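You operate a simulated robot arm through the tools that you are given. There is no shell and no other tool.

The job below is to be done with a simulated robot arm. You get a single attempt, and the scene is never put back.

Task
Put things in order on the white table. At the end: the yellow roll stands where the blue block stood; the white filter from the white table stands where the white tin stood; the blue gloves box from the white table is on the brown flat carton (marked "TWO"); the white tin from the white table stands where the blue gloves box stood; the blue block stands where the white filter stood; whatever was shut is shut again. Leave all else as you found it, and nothing knocked over. Set down upright: gloves box.

It is judged by the outcome, as a careful person would: the job done as asked, and still so three seconds after it is handed in. It fails if anything else is knocked over, pushed out of place, dropped, spilled or broken.

Robot
A 7-joint arm with a two-finger gripper, fixed in place. Base frame: the origin is at the foot of the arm, x ahead of it, y to its left, z up; the work surface is at about z = 800. Readings come in mm, degrees, newtons and seconds.
With the tool pointing down near the work surface it reaches from about 340 to 720 mm from the base axis. Its first joint turns from -66.0 to 66.0 degrees. Payload 2.45 kg.
The TCP is the grasp point between the finger pads, 26 mm short of the fingertips. In the tool frame z runs along the fingers and y along their closing line. Largest opening 96 mm; the body of the gripper starts 69 mm behind the TCP.
Orientation is told as [roll, pitch, yaw] about the base's x, y, z axes, in that order, counted from this pose: with the fingers straight down and closing along the base's y, the tool's x points along the base's -x, its y along +y and its z along -z.

Tools
- The arm moves only by the tool play_rows. Its argument "series" is a list of rows, each a list of 3 entries, a list of its own where there are three numbers: the turn, a rotation vector about the tool's x, y, z in degrees, then the shift along the tool's x, y, z in mm, then the closure, from 0 (fully open) to 1 (shut). In form: [[[ax, ay, az], [tx, ty, tz], fingers], ...]. A call has 1 to 20 rows; each row is the pose to reach, as a shift and turn from the pose commanded when the call began, along the tool's axes at that moment. Each row takes 0.2 s and may step no farther than 50 mm and 8.6 degrees from the row before; otherwise, or with a gripper value out of range, the whole call is refused. A pose out of reach is approached as far as the arm can. The call stops where the force on the tool passes 40 N (or 10 N more than at its start, if that is more) or the arm is blocked; 0.2 s more then pass. The fingers move at their own pace and stop on an object; they squeeze with about 20 N. The grip force told is the motor's: it shows also when the fingers shut on nothing. Time passes only in rows, and 0.2 s behind the last, so rows that repeat a pose let the fingers close. The reply holds the time, the measured pose of the TCP, the force on the tool along the base axes, the opening and the grip force, in the units named above and with some noise, with the torque about the TCP (base axes, N m) and any sound that the robot's microphone picked up.
- Cameras (640 x 400 px; columns grow to the right, rows downward): "scene" is fixed at [167.1, -411.2, 1396.2]; the picture's right is [0.64, -0.77, 0.00], its down [-0.61, -0.52, -0.60] and it looks along [0.46, 0.38, -0.80] (base axes); focal length 300 px, centre (320, 200). "wrist" rides on the gripper at [82, 3, -98] in the tool frame; the picture's right is [-0.04, 1.00, 0.00], its down [-0.73, -0.03, -0.68] and it looks along [-0.68, -0.03, 0.73] (tool axes); focal length 256 px, centre (320, 200). There is no depth. A picture from a camera that has moved, and an enlarged one, comes with that camera's place and axes in the base frame and with its lens.
- grab_frame(camera): a new picture of that camera. The clock stands still meanwhile.
- inspect(camera, box): a new picture of the part [left, top, right, bottom] of that camera's present view, enlarged. The clock stands still meanwhile.
- job_done(): hands the job in; it is judged then, once.

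Nothing tells you positions but the pictures and the camera data. Unless the task says otherwise, let go and move clear before handing in.

The tools are called as a command line: name --argument value ..., lists and objects as JSON in quotes. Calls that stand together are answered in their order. play_rows: Moves the arm, as the interface text tells. Its arguments: {"type":"object","properties":{"series":{"type":"array","items":{"type":"array"}}},"required":["series"]} The other tools are called the same way: grab_frame (camera) takes a picture; inspect (camera, box) takes an enlarged picture of a part of a camera's view; job_done () hands the job in.

At the start:

```text
time_s: 0.0
eef_pos: [414.0, 25.3, 1073.1]
ee_rot: [0.0, -0.1, 0.0]
contact_force: [-0.4, -0.5, 0.0]
ft_torque: [0.01, -0.01, -0.02]
width: 95.8
grip_force: 0.1
```

scene: 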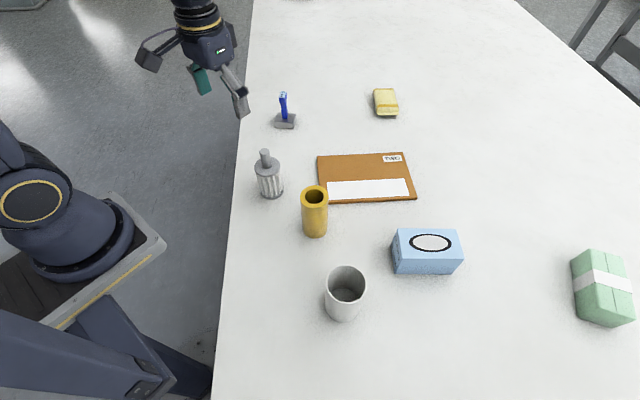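
wrist: 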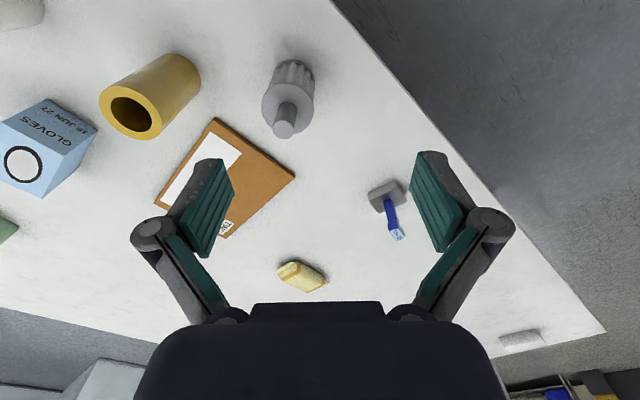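

I see a white table with a blue upright thing on a grey foot, a ribbed grey-white filter, a yellow roll, a white tin, a blue gloves box, a brown carton, a yellow item and a green bundle. I'll look closer at each before moving.

inspect --camera "scene" --box '[230, 70, 430, 195]'

inspect --camera "scene" --box '[230, 140, 390, 240]'

inspect --camera "scene" --box '[290, 220, 482, 340]'

grab_frame --camera "wrist"

inspect --camera "wrist" --box '[340, 140, 500, 260]'

inspect --camera "wrist" --box '[0, 40, 320, 240]'

```text
3.20 times, centred on (330, 132) of scene
camera zoom: at [167.1, -411.2, 1396.2], right [0.64, -0.77, 0.0], down [-0.61, -0.52, -0.6], along [0.46, 0.38, -0.8], focal length 960 px, centre (288, 416)
```

zoom: 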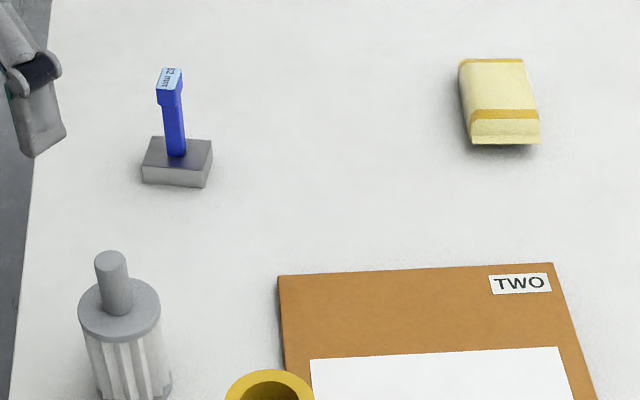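

```text
4.00 times, centred on (310, 190) of scene
camera zoom: at [167.1, -411.2, 1396.2], right [0.64, -0.77, 0.0], down [-0.61, -0.52, -0.6], along [0.46, 0.38, -0.8], focal length 1200 px, centre (360, 240)
```

zoom: 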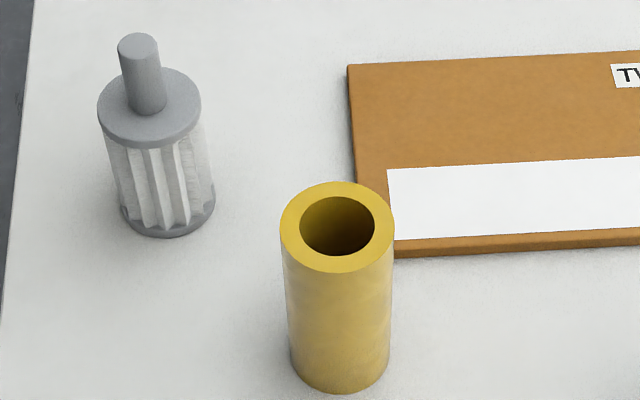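

```text
3.33 times, centred on (386, 280) of scene
camera zoom: at [167.1, -411.2, 1396.2], right [0.64, -0.77, 0.0], down [-0.61, -0.52, -0.6], along [0.46, 0.38, -0.8], focal length 1000 px, centre (100, -67)
```

zoom: 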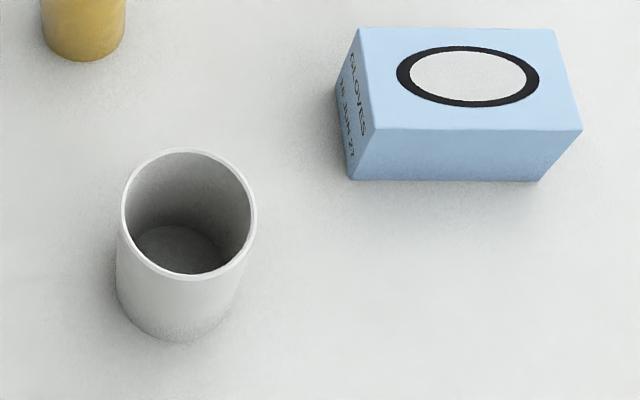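

```text
taken
camera wrist: at [333.0, 27.9, 1169.8], right [0.04, 1.0, 0.0], down [0.73, -0.03, 0.68], along [0.68, -0.03, -0.73], focal length 256 px, centre (320, 200)
```

wrist: 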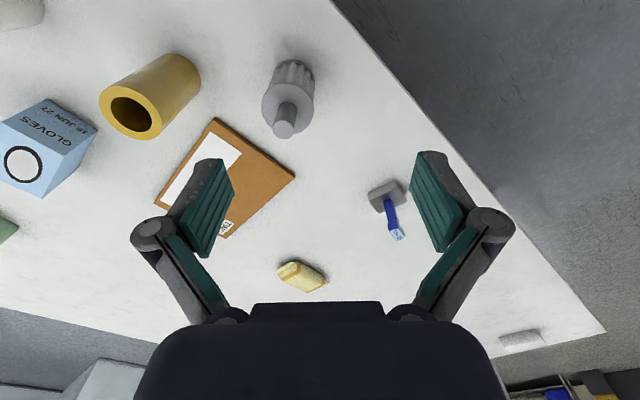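

```text
3.33 times, centred on (420, 200) of wrist
camera zoom: at [333.0, 27.9, 1169.8], right [0.04, 1.0, 0.0], down [0.73, -0.03, 0.68], along [0.68, -0.03, -0.73], focal length 853 px, centre (-13, 200)
```

zoom: 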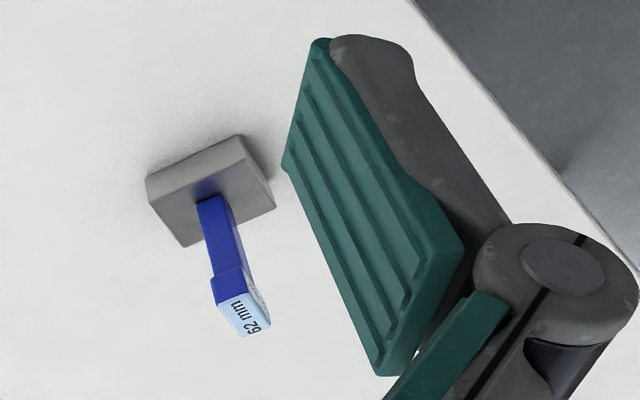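

```text
2.00 times, centred on (160, 140) of wrist
camera zoom: at [333.0, 27.9, 1169.8], right [0.04, 1.0, 0.0], down [0.73, -0.03, 0.68], along [0.68, -0.03, -0.73], focal length 512 px, centre (640, 320)
```

zoom: 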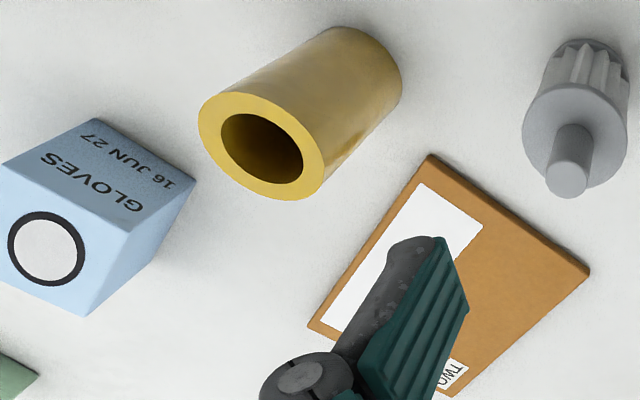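

The chain is: gloves box → carton, tin → box's old spot, filter → tin's old spot, block → filter's old spot, roll → block's old spot, so no parking place is needed. From the scene picture I estimate: box (522,-394), tin (337,-327), roll (435,-170), filter (448,-16), block (665,143), carton centre (633,-170). First I go high above the gloves box to see it close.

play_rows --series '[[[0, 0, 4.17], [-9, -35, 2], 0], [[0, 0, 8.33], [-18, -70, 4], 0], [[0, 0, 12.5], [-27, -105, 6], 0], [[0, 0, 16.67], [-36, -140, 8], 0], [[0, 0, 20.83], [-45, -175, 10], 0], [[0, 0, 25], [-54, -210, 12], 0], [[0, 0, 29.17], [-63, -245, 14], 0], [[0, 0, 33.33], [-72, -280, 16], 0], [[0, 0, 37.5], [-81, -315, 18], 0], [[0, 0, 41.67], [-90, -350, 20], 0], [[0, 0, 45.83], [-99, -385, 22], 0], [[0, 0, 50], [-108, -419, 23], 0], [[0, 0, 50], [-108, -419, 23], 0]]'

grab_frame --camera "wrist"

grab_frame --camera "scene"

```text
time_s: 2.8
eef_pos: [521.5, -397.4, 1050.4]
ee_rot: [0.0, 0.0, -50.1]
contact_force: [0.7, 0.2, 0.0]
ft_torque: [-0.07, 0.02, 0.0]
width: 95.8
grip_force: 0.0
```

```text
taken
camera wrist: at [471.8, -332.0, 1146.4], right [0.79, 0.61, 0.0], down [0.45, -0.58, 0.68], along [0.41, -0.54, -0.73], focal length 256 px, centre (320, 200)
```

wrist: 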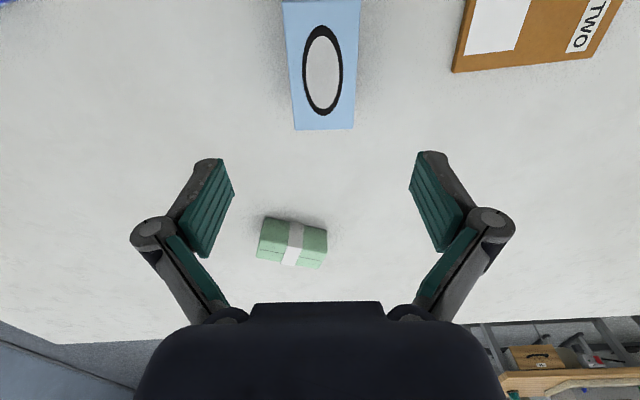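

```text
taken
```

scene: 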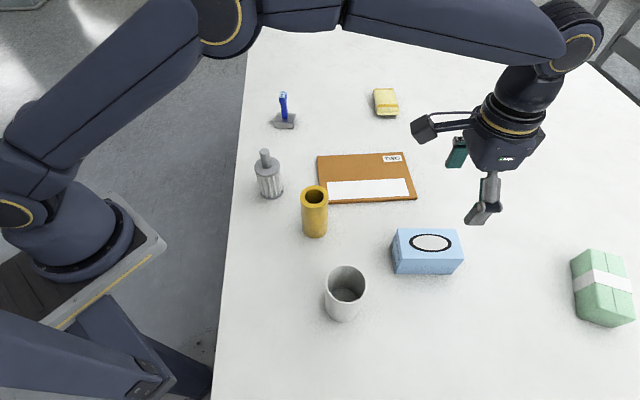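

The arm is over the box's area; the box is gripped best across its ~65 mm width. I move down to a safe height above it to measure its place more exactly.

play_rows --series '[[[0, 0, 0], [10, 0, 25], 0], [[0, 0, 0], [20, 0, 50], 0], [[0, 0, 0], [30, 0, 75], 0], [[0, 0, 0], [40, 0, 100], 0], [[0, 0, 0], [40, 0, 105], 0], [[0, 0, 0], [40, 0, 105], 0]]'

grab_frame --camera "wrist"

inspect --camera "wrist" --box '[220, 60, 444, 200]'

```text
time_s: 4.2
eef_pos: [495.9, -363.5, 944.9]
ee_rot: [0.1, 0.1, -50.0]
contact_force: [-0.1, 1.1, -0.1]
ft_torque: [0.0, -0.03, -0.04]
width: 96.1
grip_force: 0.1
```

```text
taken
camera wrist: at [447.0, -298.4, 1042.2], right [0.79, 0.61, 0.0], down [0.45, -0.58, 0.68], along [0.42, -0.54, -0.73], focal length 256 px, centre (320, 200)
```

wrist: 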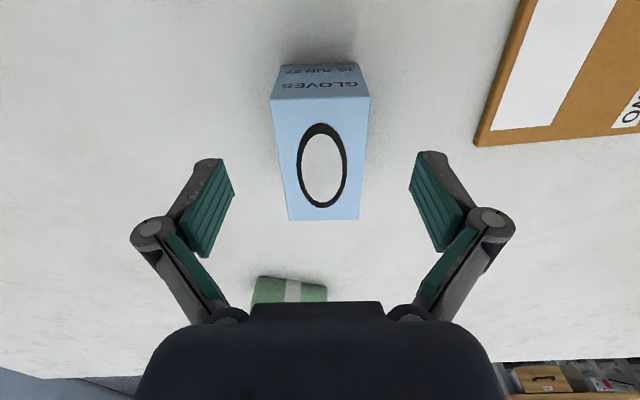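

```text
2.86 times, centred on (332, 130) of wrist
camera zoom: at [447.0, -298.4, 1042.2], right [0.79, 0.61, 0.0], down [0.45, -0.58, 0.68], along [0.42, -0.54, -0.73], focal length 731 px, centre (286, 400)
```

zoom: 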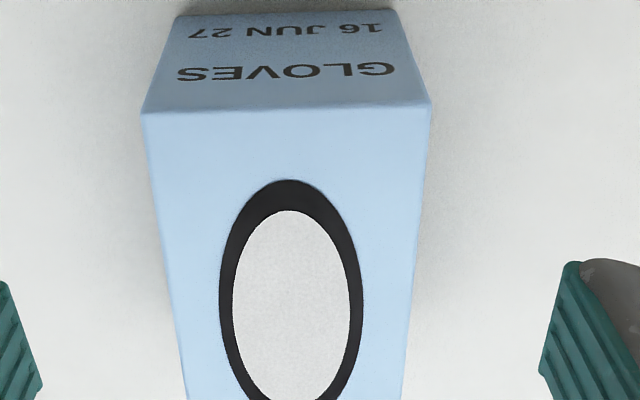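

The box measures about 118 × 67 × 74 mm, centred near (523,-395), lengthwise along my tool's x. I shift over it, go down and close on its long sides.

play_rows --series '[[[0, 0, 0], [-21, 0, 0], 0], [[0, 0, 0], [-42, 0, 0], 0], [[0, 0, 0], [-42, 0, 20], 0], [[0, 0, 0], [-42, 0, 40], 0], [[0, 0, 0], [-42, 0, 60], 0], [[0, 0, 0], [-42, 0, 80], 0], [[0, 0, 0], [-42, 0, 98], 0], [[0, 0, 0], [-42, 0, 98], 0]]'

grab_frame --camera "wrist"

grab_frame --camera "scene"

```text
time_s: 6.0
eef_pos: [521.6, -395.3, 846.7]
ee_rot: [0.0, 0.0, -50.0]
contact_force: [0.0, -0.7, -0.3]
ft_torque: [-0.02, 0.02, 0.01]
width: 96.3
grip_force: 0.1
```

```text
taken
camera wrist: at [472.4, -330.7, 943.2], right [0.79, 0.61, 0.0], down [0.45, -0.58, 0.68], along [0.42, -0.54, -0.73], focal length 256 px, centre (320, 200)
```

wrist: 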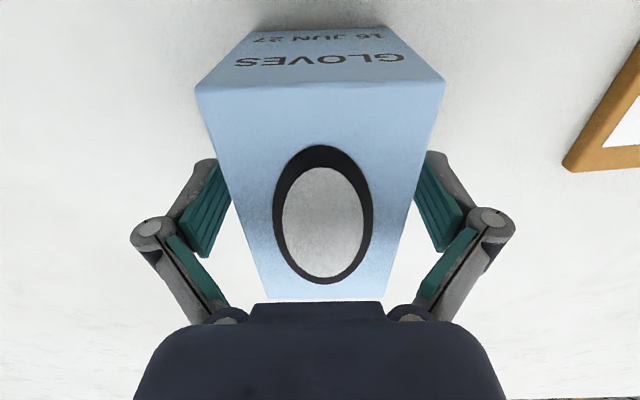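

```text
taken
```

scene: 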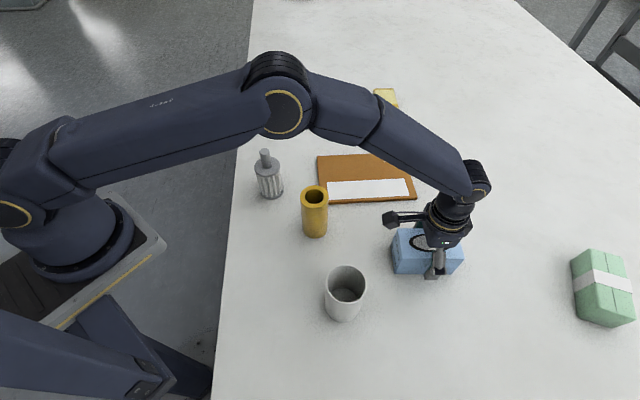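

The fingers straddle the box evenly. I close on it.

play_rows --series '[[[0, 0, 0], [0, 0, 0], 0.3], [[0, 0, 0], [0, 0, 0], 0.5], [[0, 0, 0], [0, 0, 0], 1], [[0, 0, 0], [0, 0, 0], 1], [[0, 0, 0], [0, 0, 0], 1]]'

```text
time_s: 7.2
eef_pos: [521.3, -395.6, 845.7]
ee_rot: [-0.1, 0.0, -50.0]
contact_force: [0.1, 1.4, 2.6]
ft_torque: [0.11, -0.01, -0.06]
width: 67.7
grip_force: 20.0
```

I hold the box at 67.7 mm with a 20 N grip. I lift a little to check the weight and the hold.

play_rows --series '[[[0, 0, 0], [0, 0, -8], 1], [[0, 0, 0], [0, 0, -20], 1], [[0, 0, 0], [0, 0, -35], 1], [[0, 0, 0], [0, 0, -50], 1], [[0, 0, 0], [0, 0, -50], 1]]'

grab_frame --camera "wrist"

```text
time_s: 8.4
eef_pos: [523.2, -396.1, 896.1]
ee_rot: [0.1, 0.0, -50.0]
contact_force: [0.1, 0.4, -1.8]
ft_torque: [-0.03, 0.01, -0.03]
width: 67.6
grip_force: 20.2
```

```text
taken
camera wrist: at [474.2, -331.3, 993.6], right [0.79, 0.61, 0.0], down [0.45, -0.58, 0.68], along [0.42, -0.54, -0.73], focal length 256 px, centre (320, 200)
```

wrist: 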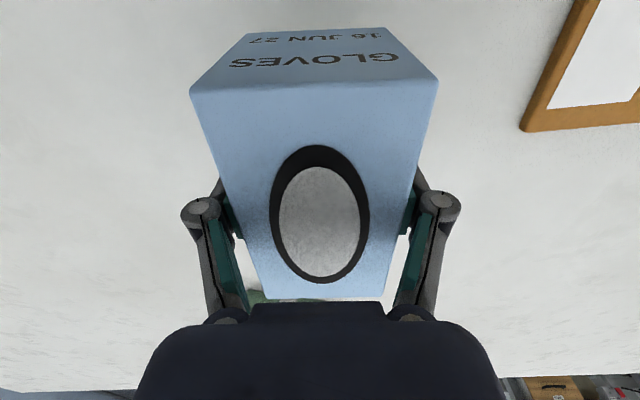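

The box is held level. I carry it, raised, over the carton's centre (about (631,-172)).

play_rows --series '[[[0, 0, 0], [0, 0, -17], 1], [[0, 0, 0], [0, 0, -34], 1], [[0, 0, 0], [8, 18, -34], 1], [[0, 0, 0], [18, 41, -34], 1], [[0, 0, 0], [29, 65, -34], 1], [[0, 0, 0], [40, 90, -34], 1], [[0, 0, 0], [51, 114, -34], 1], [[0, 0, 0], [62, 138, -34], 1], [[0, 0, 0], [73, 163, -34], 1], [[0, 0, 0], [84, 187, -34], 1], [[0, 0, 0], [94, 209, -34], 1], [[0, 0, 0], [102, 227, -34], 1], [[0, 0, 0], [102, 227, -34], 1], [[0, 0, 0], [102, 227, -14], 1], [[0, 0, 0], [102, 227, 6], 1], [[0, 0, 0], [102, 227, 6], 1]]'

grab_frame --camera "wrist"

grab_frame --camera "scene"

```text
time_s: 11.8
eef_pos: [630.9, -170.4, 891.5]
ee_rot: [0.0, 0.0, -50.0]
contact_force: [0.1, -0.5, -0.7]
ft_torque: [0.04, 0.0, 0.03]
width: 67.6
grip_force: 20.1
```

```text
taken
camera wrist: at [582.5, -105.8, 988.0], right [0.79, 0.61, 0.0], down [0.45, -0.58, 0.68], along [0.42, -0.54, -0.73], focal length 256 px, centre (320, 200)
```

wrist: 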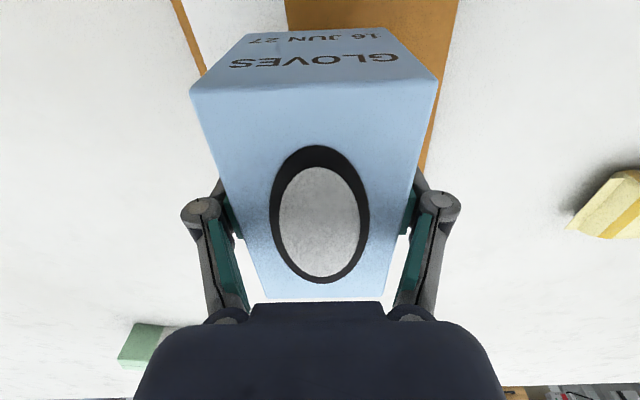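

```text
taken
```

scene: 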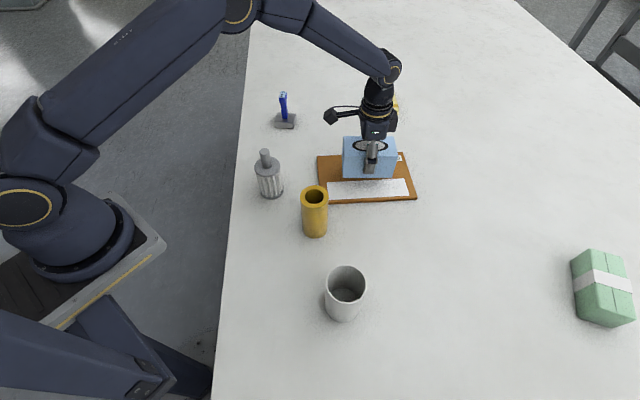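

The box hangs over the carton; I descend towards it slowly.

play_rows --series '[[[0, 0, 0], [0, 0, 10], 1], [[0, 0, 0], [0, 0, 18], 1], [[0, 0, 0], [0, 0, 24], 1], [[0, 0, 0], [0, 0, 27], 1], [[0, 0, 0], [0, 0, 27], 1]]'

inspect --camera "scene" --box '[304, 110, 432, 210]'

```text
time_s: 13.0
eef_pos: [631.1, -172.4, 864.4]
ee_rot: [0.0, 0.0, -50.1]
contact_force: [-0.1, -0.1, -1.1]
ft_torque: [0.02, 0.0, 0.02]
width: 67.4
grip_force: 20.1
```

```text
4.00 times, centred on (368, 160) of scene
camera zoom: at [167.2, -411.2, 1396.2], right [0.64, -0.77, 0.0], down [-0.61, -0.52, -0.6], along [0.46, 0.38, -0.8], focal length 1200 px, centre (128, 360)
```

zoom: 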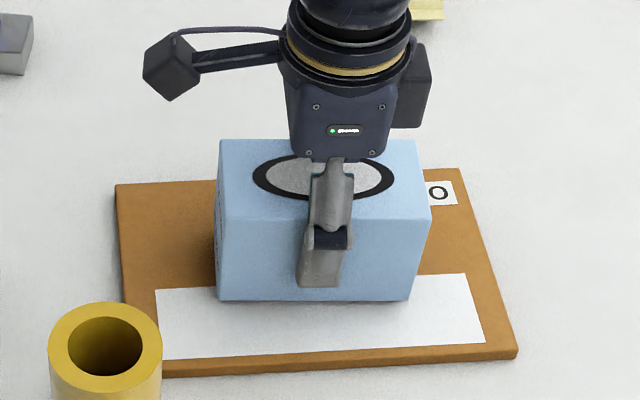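

It is within a few millimetres of the carton, well inside its edges. I feel for contact in tiny steps.

play_rows --series '[[[0, 0, 0], [0, 0, 1], 1], [[0, 0, 0], [0, 0, 2], 1], [[0, 0, 0], [0, 0, 3], 1], [[0, 0, 0], [0, 0, 3], 1]]'

```text
time_s: 14.0
eef_pos: [632.0, -172.3, 860.7]
ee_rot: [-0.1, -0.1, -50.0]
contact_force: [0.1, 0.8, -0.6]
ft_torque: [-0.01, -0.01, -0.02]
width: 67.6
grip_force: 20.2
```

play_rows --series '[[[0, 0, 0], [0, 0, 1], 1], [[0, 0, 0], [0, 0, 2], 1], [[0, 0, 0], [0, 0, 2], 1]]'

```text
time_s: 14.8
eef_pos: [632.2, -171.9, 859.7]
ee_rot: [0.0, 0.1, -50.0]
contact_force: [0.3, 0.0, -0.5]
ft_torque: [0.02, 0.0, -0.03]
width: 67.4
grip_force: 20.6
```

No contact felt yet; I continue in small steps.

play_rows --series '[[[0, 0, 0], [0, 0, 1], 1], [[0, 0, 0], [0, 0, 2], 1], [[0, 0, 0], [0, 0, 2], 1]]'

```text
time_s: 15.6
eef_pos: [630.9, -172.2, 856.5]
ee_rot: [0.0, -0.1, -50.1]
contact_force: [-0.6, -1.7, 2.7]
ft_torque: [0.11, 0.12, 0.02]
width: 67.6
grip_force: 20.0
```

Contact is felt (+2.7 N): the box rests on the carton. I open gently and rise clear.

play_rows --series '[[[0, 0, 0], [0, 0, 0.5], 1], [[0, 0, 0], [0, 0, 0.5], 0.25], [[0, 0, 0], [0, 0, 0.5], 0.1], [[0, 0, 0], [0, 0, 0.5], 0], [[0, 0, 0], [0, 0, 0.5], 0], [[0, 0, 0], [0, 0, 0.5], 0]]'

grab_frame --camera "wrist"

```text
time_s: 17.0
eef_pos: [630.7, -172.2, 856.1]
ee_rot: [0.0, -0.1, -50.1]
contact_force: [0.2, -1.3, -0.7]
ft_torque: [0.01, 0.01, -0.01]
width: 96.0
grip_force: 0.2
```

```text
taken
camera wrist: at [582.0, -107.3, 953.7], right [0.79, 0.61, 0.0], down [0.45, -0.58, 0.68], along [0.42, -0.54, -0.73], focal length 256 px, centre (320, 200)
```

wrist: 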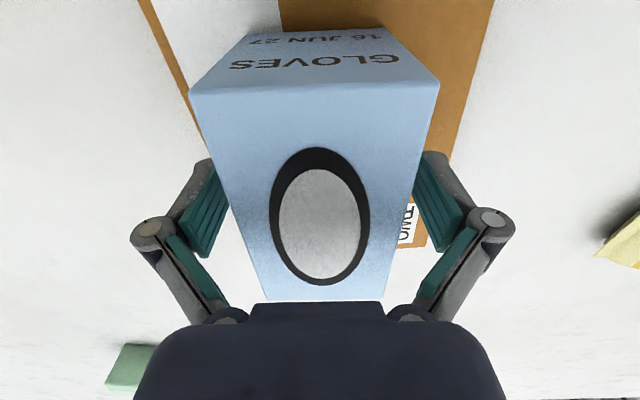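

The box stands on the carton. I rise and travel high to just short of the tin at about (337,-327) to measure it.

play_rows --series '[[[0, 0, 0], [0, 0, -25], 0], [[0, 0, 0], [0, 0, -60], 0], [[0, 0, 0], [0, 0, -100], 0], [[0, 0, 0], [0, 0, -140], 0], [[0, 0, 0], [5, -20, -154], 0], [[0, 0, 0], [15, -55, -154], 0], [[0, 0, 0], [25, -90, -154], 0], [[0, 0, 0], [35, -125, -154], 0], [[0, 0, 0], [45, -160, -154], 0], [[0, 0, 0], [57, -195, -154], 0], [[0, 0, 0], [69, -230, -154], 0], [[0, 0, 0], [81, -265, -154], 0], [[0, 0, 0], [93, -295, -154], 0], [[0, 0, 0], [105, -317, -144], 0], [[0, 0, 0], [110, -325, -129], 0], [[0, 0, 0], [110, -325, -129], 0]]'

grab_frame --camera "wrist"

grab_frame --camera "scene"

```text
time_s: 20.4
eef_pos: [311.3, -295.4, 986.4]
ee_rot: [0.1, -0.1, -49.9]
contact_force: [-0.2, -0.1, 0.2]
ft_torque: [-0.02, 0.0, 0.03]
width: 96.1
grip_force: 0.0
```

```text
taken
camera wrist: at [263.1, -231.4, 1083.6], right [0.79, 0.61, 0.0], down [0.45, -0.58, 0.68], along [0.42, -0.54, -0.73], focal length 256 px, centre (320, 200)
```

wrist: 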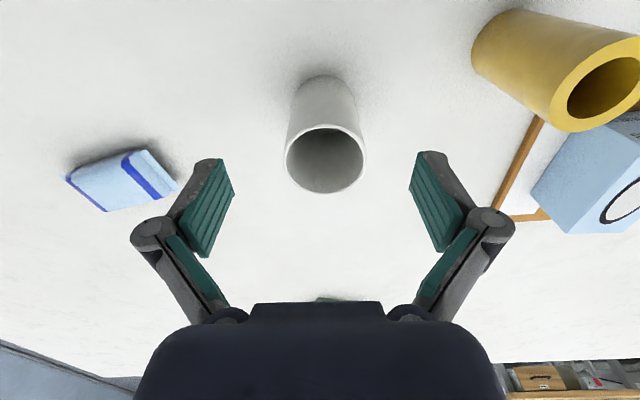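

```text
taken
```

scene: 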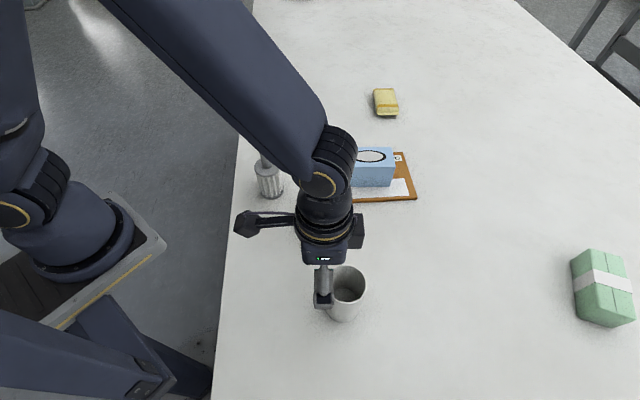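

The tin is clear to see, and there is also a light-blue banded pack out of the fixed camera's view. Before going on I must be sure which thing is "the blue block", so I look closer.

inspect --camera "wrist" --box '[50, 130, 210, 230]'

inspect --camera "wrist" --box '[240, 60, 400, 210]'

inspect --camera "scene" --box '[255, 80, 319, 140]'

inspect --camera "scene" --box '[360, 80, 424, 120]'

```text
4.00 times, centred on (130, 180) of wrist
camera zoom: at [263.1, -231.4, 1083.6], right [0.79, 0.61, 0.0], down [0.45, -0.58, 0.68], along [0.42, -0.54, -0.73], focal length 1024 px, centre (1080, 280)
```

zoom: 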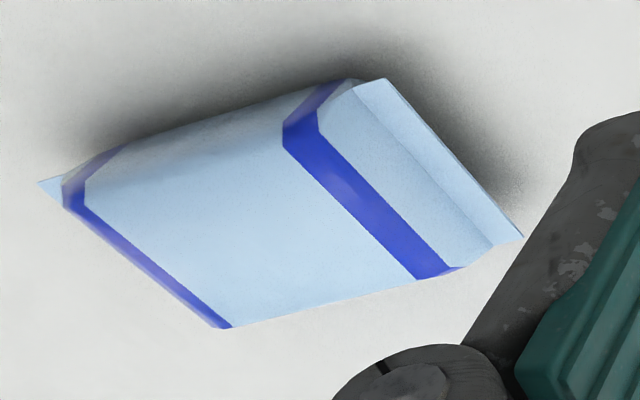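

```text
2.67 times, centred on (320, 135) of wrist
camera zoom: at [263.1, -231.4, 1083.6], right [0.79, 0.61, 0.0], down [0.45, -0.58, 0.68], along [0.42, -0.54, -0.73], focal length 683 px, centre (320, 373)
```

zoom: 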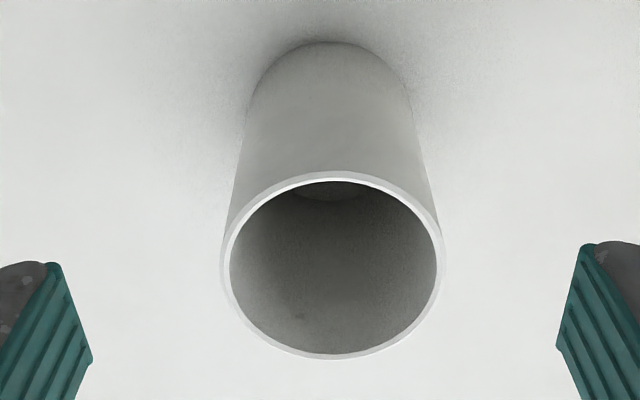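

```text
6.67 times, centred on (287, 110) of scene
camera zoom: at [167.1, -411.2, 1396.2], right [0.64, -0.77, 0.0], down [-0.61, -0.52, -0.6], along [0.46, 0.38, -0.8], focal length 2000 px, centre (540, 800)
```

zoom: 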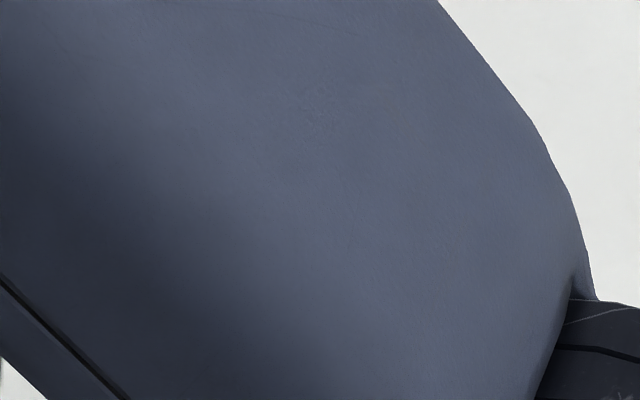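

```text
10.00 times, centred on (392, 100) of scene
camera zoom: at [167.1, -411.2, 1396.2], right [0.64, -0.77, 0.0], down [-0.61, -0.52, -0.6], along [0.46, 0.38, -0.8], focal length 3000 px, centre (-400, 1200)
```

zoom: 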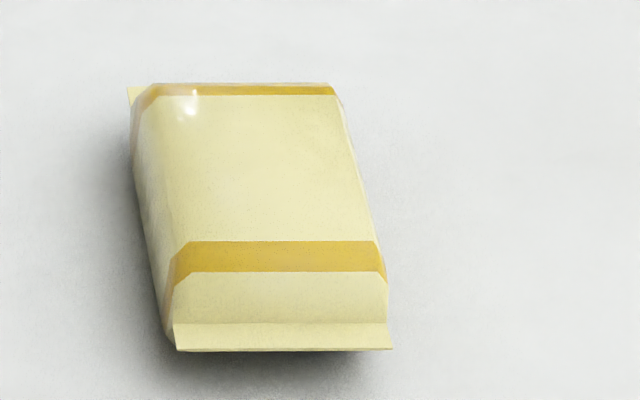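

The banded item is just a wrapped packet, so the "blue block" is the standing block with the blue handle marked "62 mm". The tin (about 67 mm wide, 114 high) is centred near (337,-325); I go over it, down, and check before closing.

play_rows --series '[[[0, 0, 0], [-19, 1, 0], 0], [[0, 0, 0], [-37.5, 2, 0], 0], [[0, 0, 0], [-37.5, 2, 25], 0], [[0, 0, 0], [-37.5, 2, 50], 0], [[0, 0, 0], [-37.5, 2, 75], 0], [[0, 0, 0], [-37.5, 2, 100], 0], [[0, 0, 0], [-37.5, 2, 118], 0], [[0, 0, 0], [-37.5, 2, 118], 0]]'

grab_frame --camera "wrist"

grab_frame --camera "scene"

```text
time_s: 22.2
eef_pos: [338.2, -322.7, 866.2]
ee_rot: [0.0, 0.0, -50.0]
contact_force: [-0.4, 0.2, -0.2]
ft_torque: [-0.02, 0.0, 0.02]
width: 96.0
grip_force: 0.2
```

```text
taken
camera wrist: at [289.0, -257.9, 963.3], right [0.79, 0.61, 0.0], down [0.45, -0.58, 0.68], along [0.42, -0.54, -0.73], focal length 256 px, centre (320, 200)
```

wrist: 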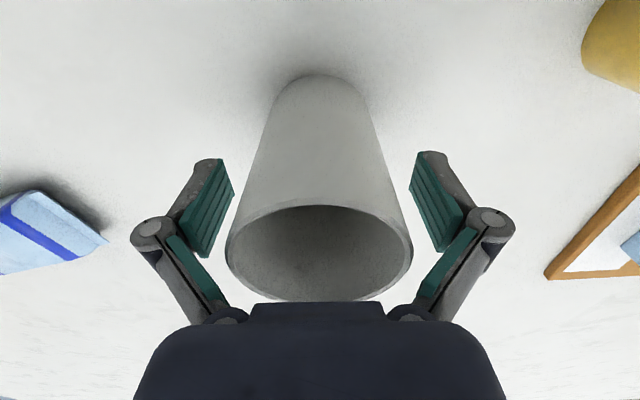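

```text
taken
```

scene: 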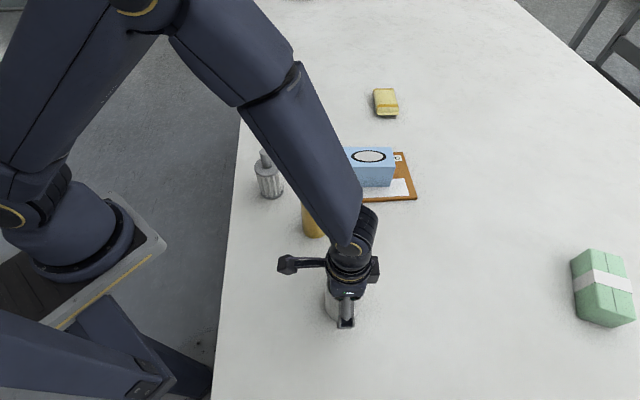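

The tin sits centred between the fingers, so its centre is about (338,-323). I close on it.

play_rows --series '[[[0, 0, 0], [0, 0, 0], 0.3], [[0, 0, 0], [0, 0, 0], 0.5], [[0, 0, 0], [0, 0, 0], 1], [[0, 0, 0], [0, 0, 0], 1], [[0, 0, 0], [0, 0, 0], 1]]'

inspect --camera "scene" --box '[260, 240, 420, 340]'

```text
time_s: 23.4
eef_pos: [339.2, -322.6, 868.9]
ee_rot: [-0.1, 0.0, -50.1]
contact_force: [0.2, 2.1, 15.1]
ft_torque: [-0.03, 0.03, -0.09]
width: 67.0
grip_force: 19.8
```

```text
4.00 times, centred on (340, 290) of scene
camera zoom: at [167.0, -411.0, 1396.3], right [0.64, -0.77, 0.0], down [-0.61, -0.52, -0.6], along [0.46, 0.38, -0.8], focal length 1200 px, centre (240, -160)
```

zoom: 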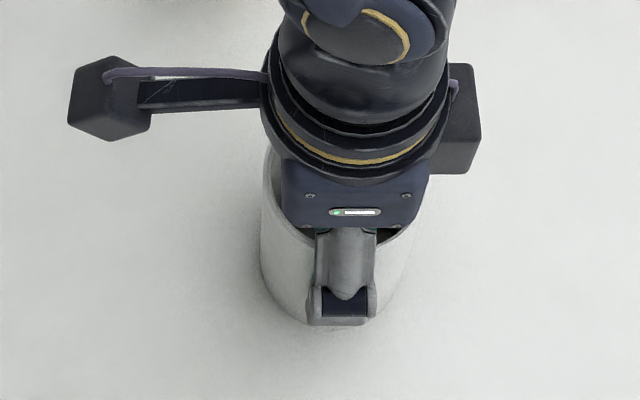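

Gripped at 67 mm. I lift slightly to test the hold.

play_rows --series '[[[0, 0, 0], [0, 0, -3], 1], [[0, 0, 0], [0, 0, -8], 1], [[0, 0, 0], [0, 0, -20], 1], [[0, 0, 0], [0, 0, -35], 1], [[0, 0, 0], [0, 0, -50], 1], [[0, 0, 0], [0, 0, -50], 1]]'

grab_frame --camera "wrist"

grab_frame --camera "scene"

```text
time_s: 24.8
eef_pos: [337.7, -325.6, 918.0]
ee_rot: [0.0, 0.0, -49.9]
contact_force: [-0.4, 0.4, -0.6]
ft_torque: [0.0, -0.01, 0.02]
width: 64.4
grip_force: 19.8
```

```text
taken
camera wrist: at [288.2, -259.6, 1014.3], right [0.79, 0.61, 0.0], down [0.45, -0.58, 0.68], along [0.42, -0.54, -0.73], focal length 256 px, centre (320, 200)
```

wrist: 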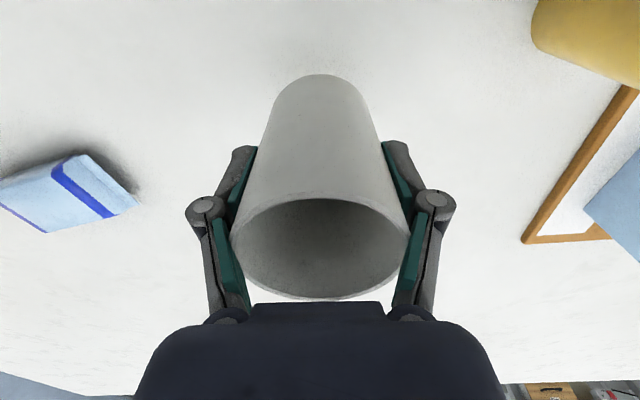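

```text
taken
```

scene: 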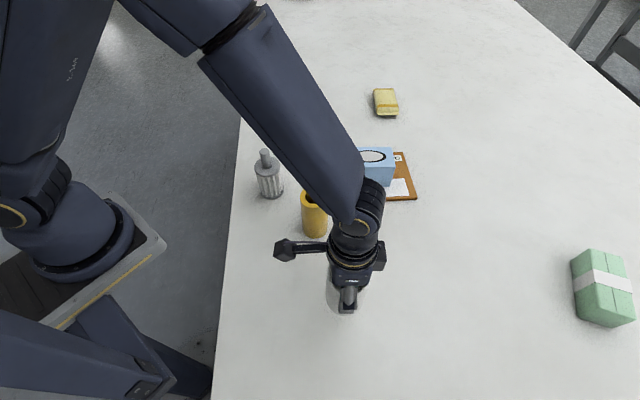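

The tin is held and hangs upright, bottom about 49 mm above the table. I carry it to where the gloves box stood (about (522,-395)) and lower it to just above the table.

play_rows --series '[[[0, 0, 0], [-8, 4, 0], 1], [[0, 0, 0], [-24, 13, 0], 1], [[0, 0, 0], [-42, 23, 0], 1], [[0, 0, 0], [-60, 33, 0], 1], [[0, 0, 0], [-78, 43, 0], 1], [[0, 0, 0], [-96, 53, 0], 1], [[0, 0, 0], [-114, 63, 0], 1], [[0, 0, 0], [-132, 73, 0], 1], [[0, 0, 0], [-150, 82, 0], 1], [[0, 0, 0], [-166, 91, 0], 1], [[0, 0, 0], [-174, 95, 0], 1], [[0, 0, 0], [-174, 95, 0], 1], [[0, 0, 0], [-174, 95, 15], 1], [[0, 0, 0], [-174, 95, 30], 1], [[0, 0, 0], [-174, 95, 40], 1], [[0, 0, 0], [-174, 95, 45], 1], [[0, 0, 0], [-174, 95, 45], 1]]'

grab_frame --camera "wrist"

inspect --camera "scene" --box '[340, 180, 500, 300]'

```text
time_s: 28.4
eef_pos: [523.2, -396.3, 871.3]
ee_rot: [-0.1, 0.0, -50.0]
contact_force: [0.9, -0.2, -0.4]
ft_torque: [-0.01, 0.04, -0.01]
width: 64.3
grip_force: 20.2
```

```text
taken
camera wrist: at [473.8, -330.9, 968.7], right [0.79, 0.61, 0.0], down [0.45, -0.58, 0.68], along [0.42, -0.54, -0.73], focal length 256 px, centre (320, 200)
```

wrist: 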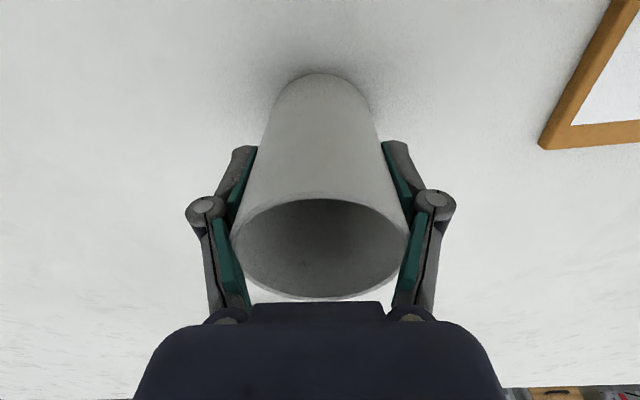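

```text
3.33 times, centred on (420, 240) of scene
camera zoom: at [167.2, -411.2, 1396.2], right [0.64, -0.77, 0.0], down [-0.61, -0.52, -0.6], along [0.46, 0.38, -0.8], focal length 1000 px, centre (-13, 67)
```

zoom: 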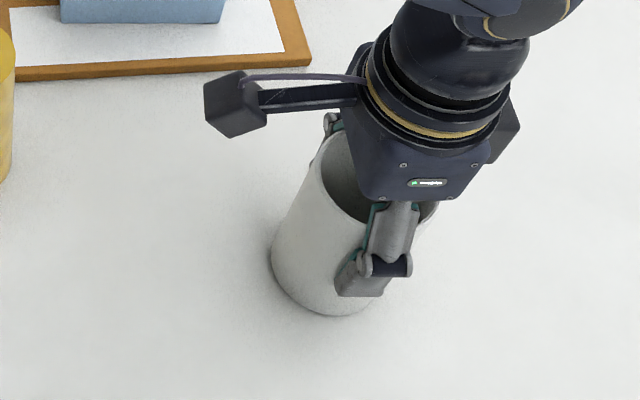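

The tin is a few mm above the table at the box's old spot. I lower it by small steps to contact.

play_rows --series '[[[0, 0, 0], [0, 0, 1], 1], [[0, 0, 0], [0, 0, 2], 1], [[0, 0, 0], [0, 0, 2], 1]]'

```text
time_s: 29.2
eef_pos: [521.7, -395.6, 869.8]
ee_rot: [0.0, 0.1, -50.0]
contact_force: [0.0, 0.6, -0.6]
ft_torque: [0.01, 0.01, -0.01]
width: 64.4
grip_force: 20.9
```

play_rows --series '[[[0, 0, 0], [0, 0, 1], 1], [[0, 0, 0], [0, 0, 2], 1], [[0, 0, 0], [0, 0, 2], 1]]'

```text
time_s: 30.0
eef_pos: [523.8, -396.6, 869.5]
ee_rot: [0.0, -0.1, -50.0]
contact_force: [-4.0, 2.9, 17.0]
ft_torque: [0.3, 0.36, -0.05]
width: 64.4
grip_force: 20.3
```

Contact is made with 17 N, on the robot-side edge (a slight lean of about a degree). I ease off 2 mm, then open gently so it settles flat.

play_rows --series '[[[0, 0, 0], [0, 0, -1], 1], [[0, 0, 0], [0, 0, -2], 1], [[0, 0, 0], [0, 0, -2], 1]]'

```text
time_s: 30.8
eef_pos: [521.7, -396.8, 868.4]
ee_rot: [0.0, 0.1, -49.9]
contact_force: [-0.1, 0.0, -1.4]
ft_torque: [-0.02, -0.03, 0.01]
width: 64.4
grip_force: 20.3
```

play_rows --series '[[[0, 0, 0], [0, 0, 1], 1], [[0, 0, 0], [0, 0, 1], 1], [[0, 0, 0], [0, 0, 1], 0.35], [[0, 0, 0], [0, 0, 1], 0.25], [[0, 0, 0], [0, 0, 1], 0.1], [[0, 0, 0], [0, 0, 1], 0], [[0, 0, 0], [0, 0, 1], 0], [[0, 0, 0], [0, 0, 1], 0]]'

grab_frame --camera "wrist"

```text
time_s: 32.6
eef_pos: [522.4, -396.3, 870.0]
ee_rot: [0.0, -0.1, -49.9]
contact_force: [0.1, -0.4, 0.4]
ft_torque: [0.0, -0.01, 0.05]
width: 96.1
grip_force: 0.0
```

```text
taken
camera wrist: at [472.6, -331.3, 966.4], right [0.79, 0.61, 0.0], down [0.45, -0.58, 0.68], along [0.42, -0.54, -0.73], focal length 256 px, centre (320, 200)
```

wrist: 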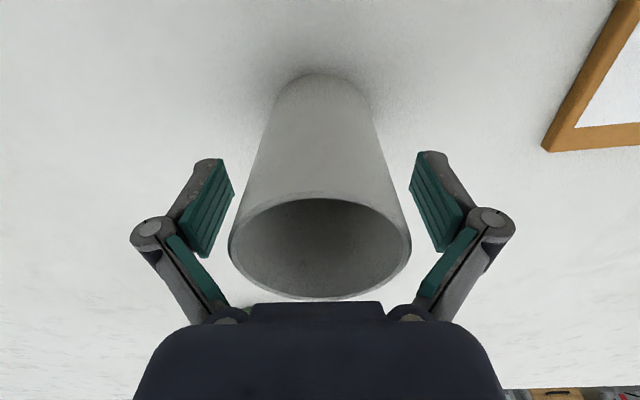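

The tin stands at the box's old spot. I rise and go high to the filter near (448,-16), stopping a bit short to measure it.

play_rows --series '[[[0, 0, 0], [0, 0, -20], 0], [[0, 0, 0], [0, 0, -55], 0], [[0, 0, 0], [0, 0, -95], 0], [[0, 0, 0], [0, 0, -135], 0], [[0, 0, 0], [15, 8, -145], 0], [[0, 0, 0], [50, 25, -145], 0], [[0, 0, 0], [88, 43, -145], 0], [[0, 0, 0], [126, 62, -145], 0], [[0, 0, 0], [164, 81, -145], 0], [[0, 0, 0], [202, 100, -145], 0], [[0, 0, 0], [240, 119, -145], 0], [[0, 0, 0], [278, 137, -145], 0], [[0, 0, 0], [316, 156, -145], 0], [[0, 0, 0], [350, 173, -145], 0], [[0, 0, 0], [372, 184, -145], 0], [[0, 0, 0], [379, 187, -145], 0], [[0, 0, 0], [379, 187, -145], 0]]'

grab_frame --camera "wrist"

grab_frame --camera "scene"

```text
time_s: 36.2
eef_pos: [420.7, 14.9, 1014.9]
ee_rot: [0.0, 0.0, -50.0]
contact_force: [-0.7, 0.7, -0.1]
ft_torque: [-0.02, 0.0, -0.03]
width: 96.1
grip_force: 0.0
```

```text
taken
camera wrist: at [371.2, 79.2, 1112.1], right [0.79, 0.61, 0.0], down [0.45, -0.58, 0.68], along [0.42, -0.54, -0.73], focal length 256 px, centre (320, 200)
```

wrist: 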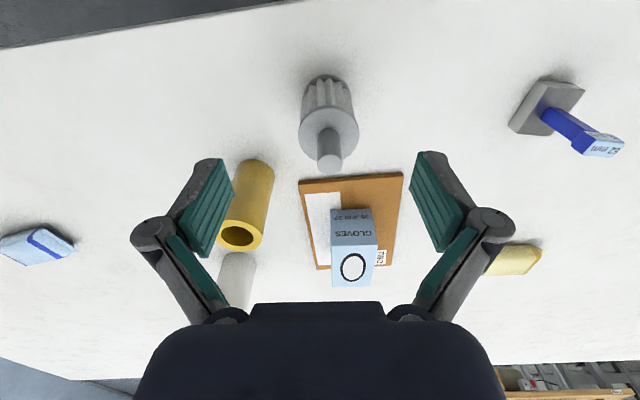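

```text
taken
```

scene: 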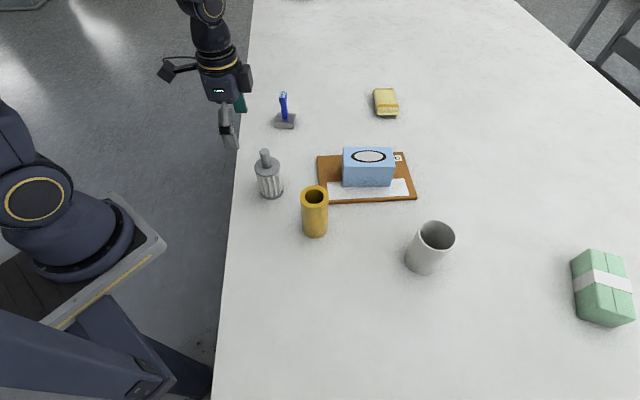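

Box and tin are fine where they stand. Now I zoom on the filter and on the block from here.

inspect --camera "wrist" --box '[270, 60, 398, 190]'

inspect --camera "wrist" --box '[490, 60, 640, 170]'

inspect --camera "scene" --box '[260, 80, 310, 140]'

inspect --camera "scene" --box '[240, 140, 300, 205]'

```text
3.08 times, centred on (334, 125) of wrist
camera zoom: at [371.2, 79.2, 1112.1], right [0.79, 0.61, 0.0], down [0.45, -0.58, 0.68], along [0.42, -0.54, -0.73], focal length 788 px, centre (277, 431)
```

zoom: 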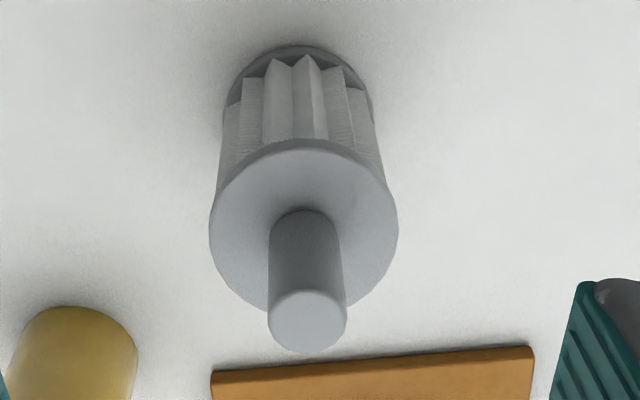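

```text
3.64 times, centred on (565, 115) of wrist
camera zoom: at [371.2, 79.2, 1112.1], right [0.79, 0.61, 0.0], down [0.45, -0.58, 0.68], along [0.42, -0.54, -0.73], focal length 931 px, centre (-571, 509)
```

zoom: 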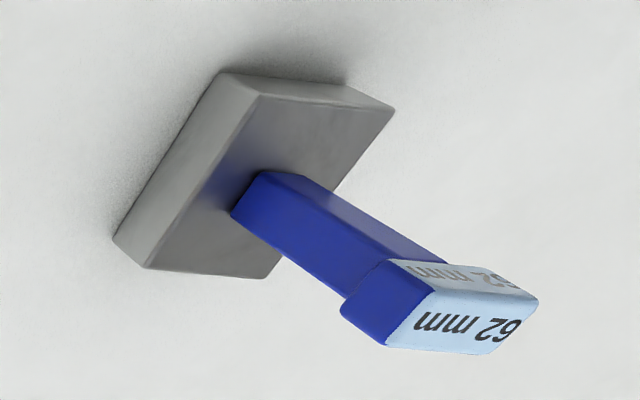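

```text
6.67 times, centred on (285, 110) of scene
camera zoom: at [167.1, -411.2, 1396.2], right [0.64, -0.77, 0.0], down [-0.61, -0.52, -0.6], along [0.46, 0.38, -0.8], focal length 2000 px, centre (553, 800)
```

zoom: 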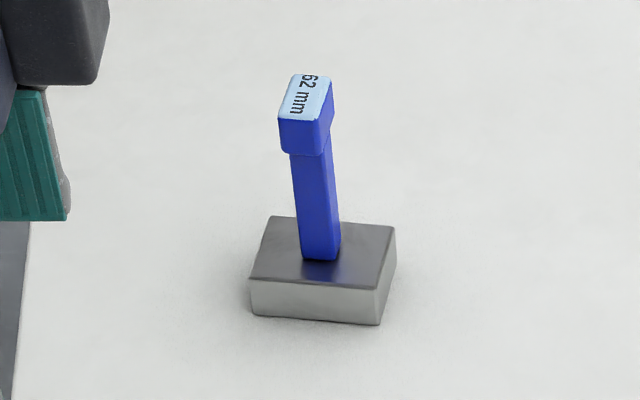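

```text
6.15 times, centred on (270, 172) of scene
camera zoom: at [167.1, -411.2, 1396.2], right [0.64, -0.77, 0.0], down [-0.61, -0.52, -0.6], along [0.46, 0.38, -0.8], focal length 1846 px, centre (628, 369)
```

zoom: 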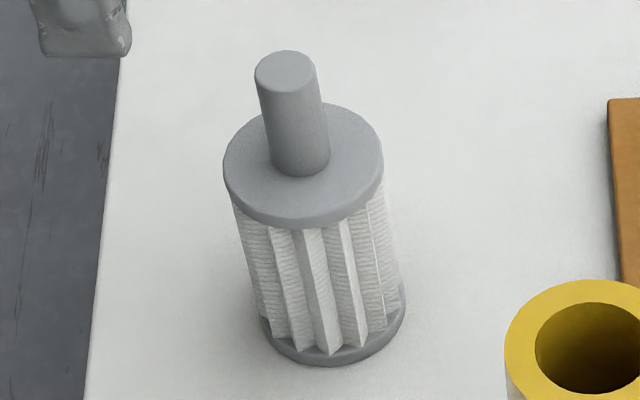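

The filter's spout (about 21 mm thick, from z≈890 up to ≈935) is the safest place to hold it; its axis is near (452,-14). Before that I close the fingers in free air to see how far the tips reach when nearly shut.

play_rows --series '[[[0, 0, 0], [0, 0, -20], 0.3], [[0, 0, 0], [0, 0, -20], 0.3], [[0, 0, 0], [0, 0, -20], 0.3]]'

inspect --camera "wrist" --box '[120, 120, 520, 330]'

play_rows --series '[[[0, 0, 0], [0, 0, 0], 0.75], [[0, 0, 0], [0, 0, 0], 0.75], [[0, 0, 0], [0, 0, 0], 0.75], [[0, 0, 0], [0, 0, 0], 0.75]]'

inspect --camera "wrist" --box '[120, 120, 520, 330]'

```text
time_s: 37.0
eef_pos: [420.2, 13.1, 1034.7]
ee_rot: [0.0, 0.1, -50.0]
contact_force: [0.5, 0.0, -0.1]
ft_torque: [0.03, 0.02, 0.02]
width: 67.3
grip_force: 0.0
```

```text
1.60 times, centred on (320, 225) of wrist
camera zoom: at [371.4, 79.0, 1131.6], right [0.79, 0.61, 0.0], down [0.45, -0.58, 0.68], along [0.42, -0.54, -0.73], focal length 410 px, centre (320, 160)
```

zoom: 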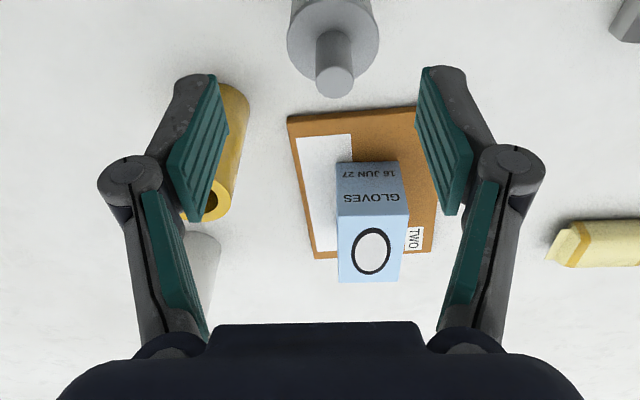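

```text
time_s: 38.0
eef_pos: [419.9, 15.3, 1034.5]
ee_rot: [0.0, 0.0, -50.1]
contact_force: [-0.5, -0.1, -0.9]
ft_torque: [0.02, -0.01, 0.01]
width: 23.9
grip_force: 0.1
```

```text
1.60 times, centred on (320, 225) of wrist
camera zoom: at [371.4, 79.0, 1131.5], right [0.79, 0.61, 0.0], down [0.45, -0.58, 0.68], along [0.42, -0.54, -0.73], focal length 410 px, centre (320, 160)
```

zoom: 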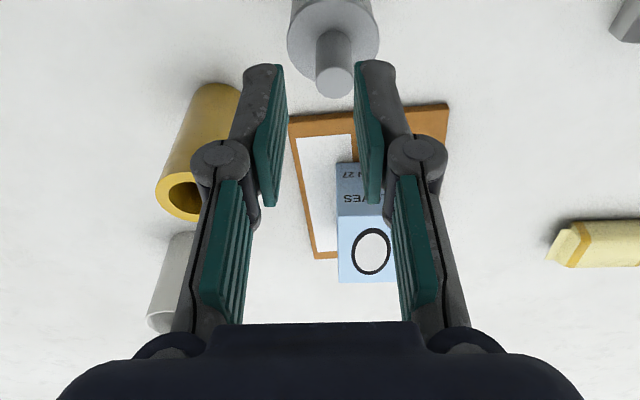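

The tips reach further as the fingers close (about 7 mm past the TCP when open, 21 mm at 67 mm, 26 mm near shut), which explains the push earlier. I half-open and move over the spout, stopping above it for a check.

play_rows --series '[[[0, 0, 0], [-15, 2, 0], 0.45], [[0, 0, 0], [-30, 5, 0], 0.45], [[0, 0, 0], [-41.5, 6.5, 0], 0.45], [[0, 0, 0], [-41.5, 6.5, 25], 0.45], [[0, 0, 0], [-41.5, 6.5, 50], 0.45], [[0, 0, 0], [-41.5, 6.5, 65], 0.45], [[0, 0, 0], [-41.5, 6.5, 65], 0.45]]'

grab_frame --camera "wrist"

inspect --camera "scene" --box '[210, 100, 338, 210]'

```text
time_s: 39.6
eef_pos: [452.1, -14.4, 970.6]
ee_rot: [0.0, 0.0, -50.0]
contact_force: [0.3, 0.2, -0.2]
ft_torque: [-0.02, 0.02, -0.02]
width: 52.7
grip_force: 0.1
```

```text
taken
camera wrist: at [403.0, 50.4, 1065.7], right [0.79, 0.61, 0.0], down [0.45, -0.58, 0.68], along [0.42, -0.54, -0.73], focal length 256 px, centre (320, 200)
```

wrist: 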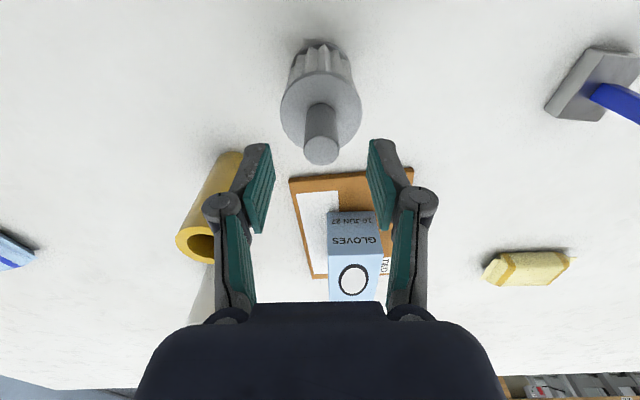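

```text
3.64 times, centred on (274, 155) of scene
camera zoom: at [167.1, -411.2, 1396.2], right [0.64, -0.77, 0.0], down [-0.61, -0.52, -0.6], along [0.46, 0.38, -0.8], focal length 1091 px, centre (487, 364)
```

zoom: 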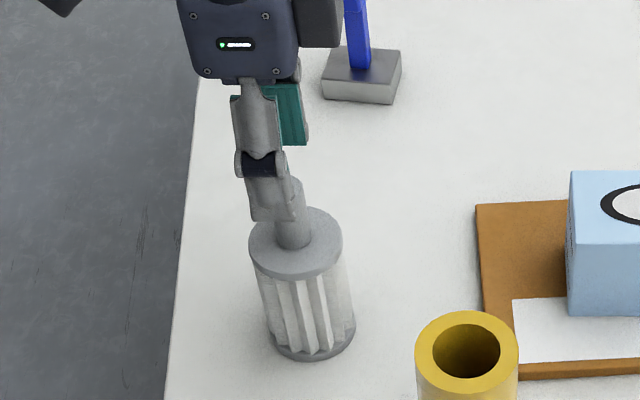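

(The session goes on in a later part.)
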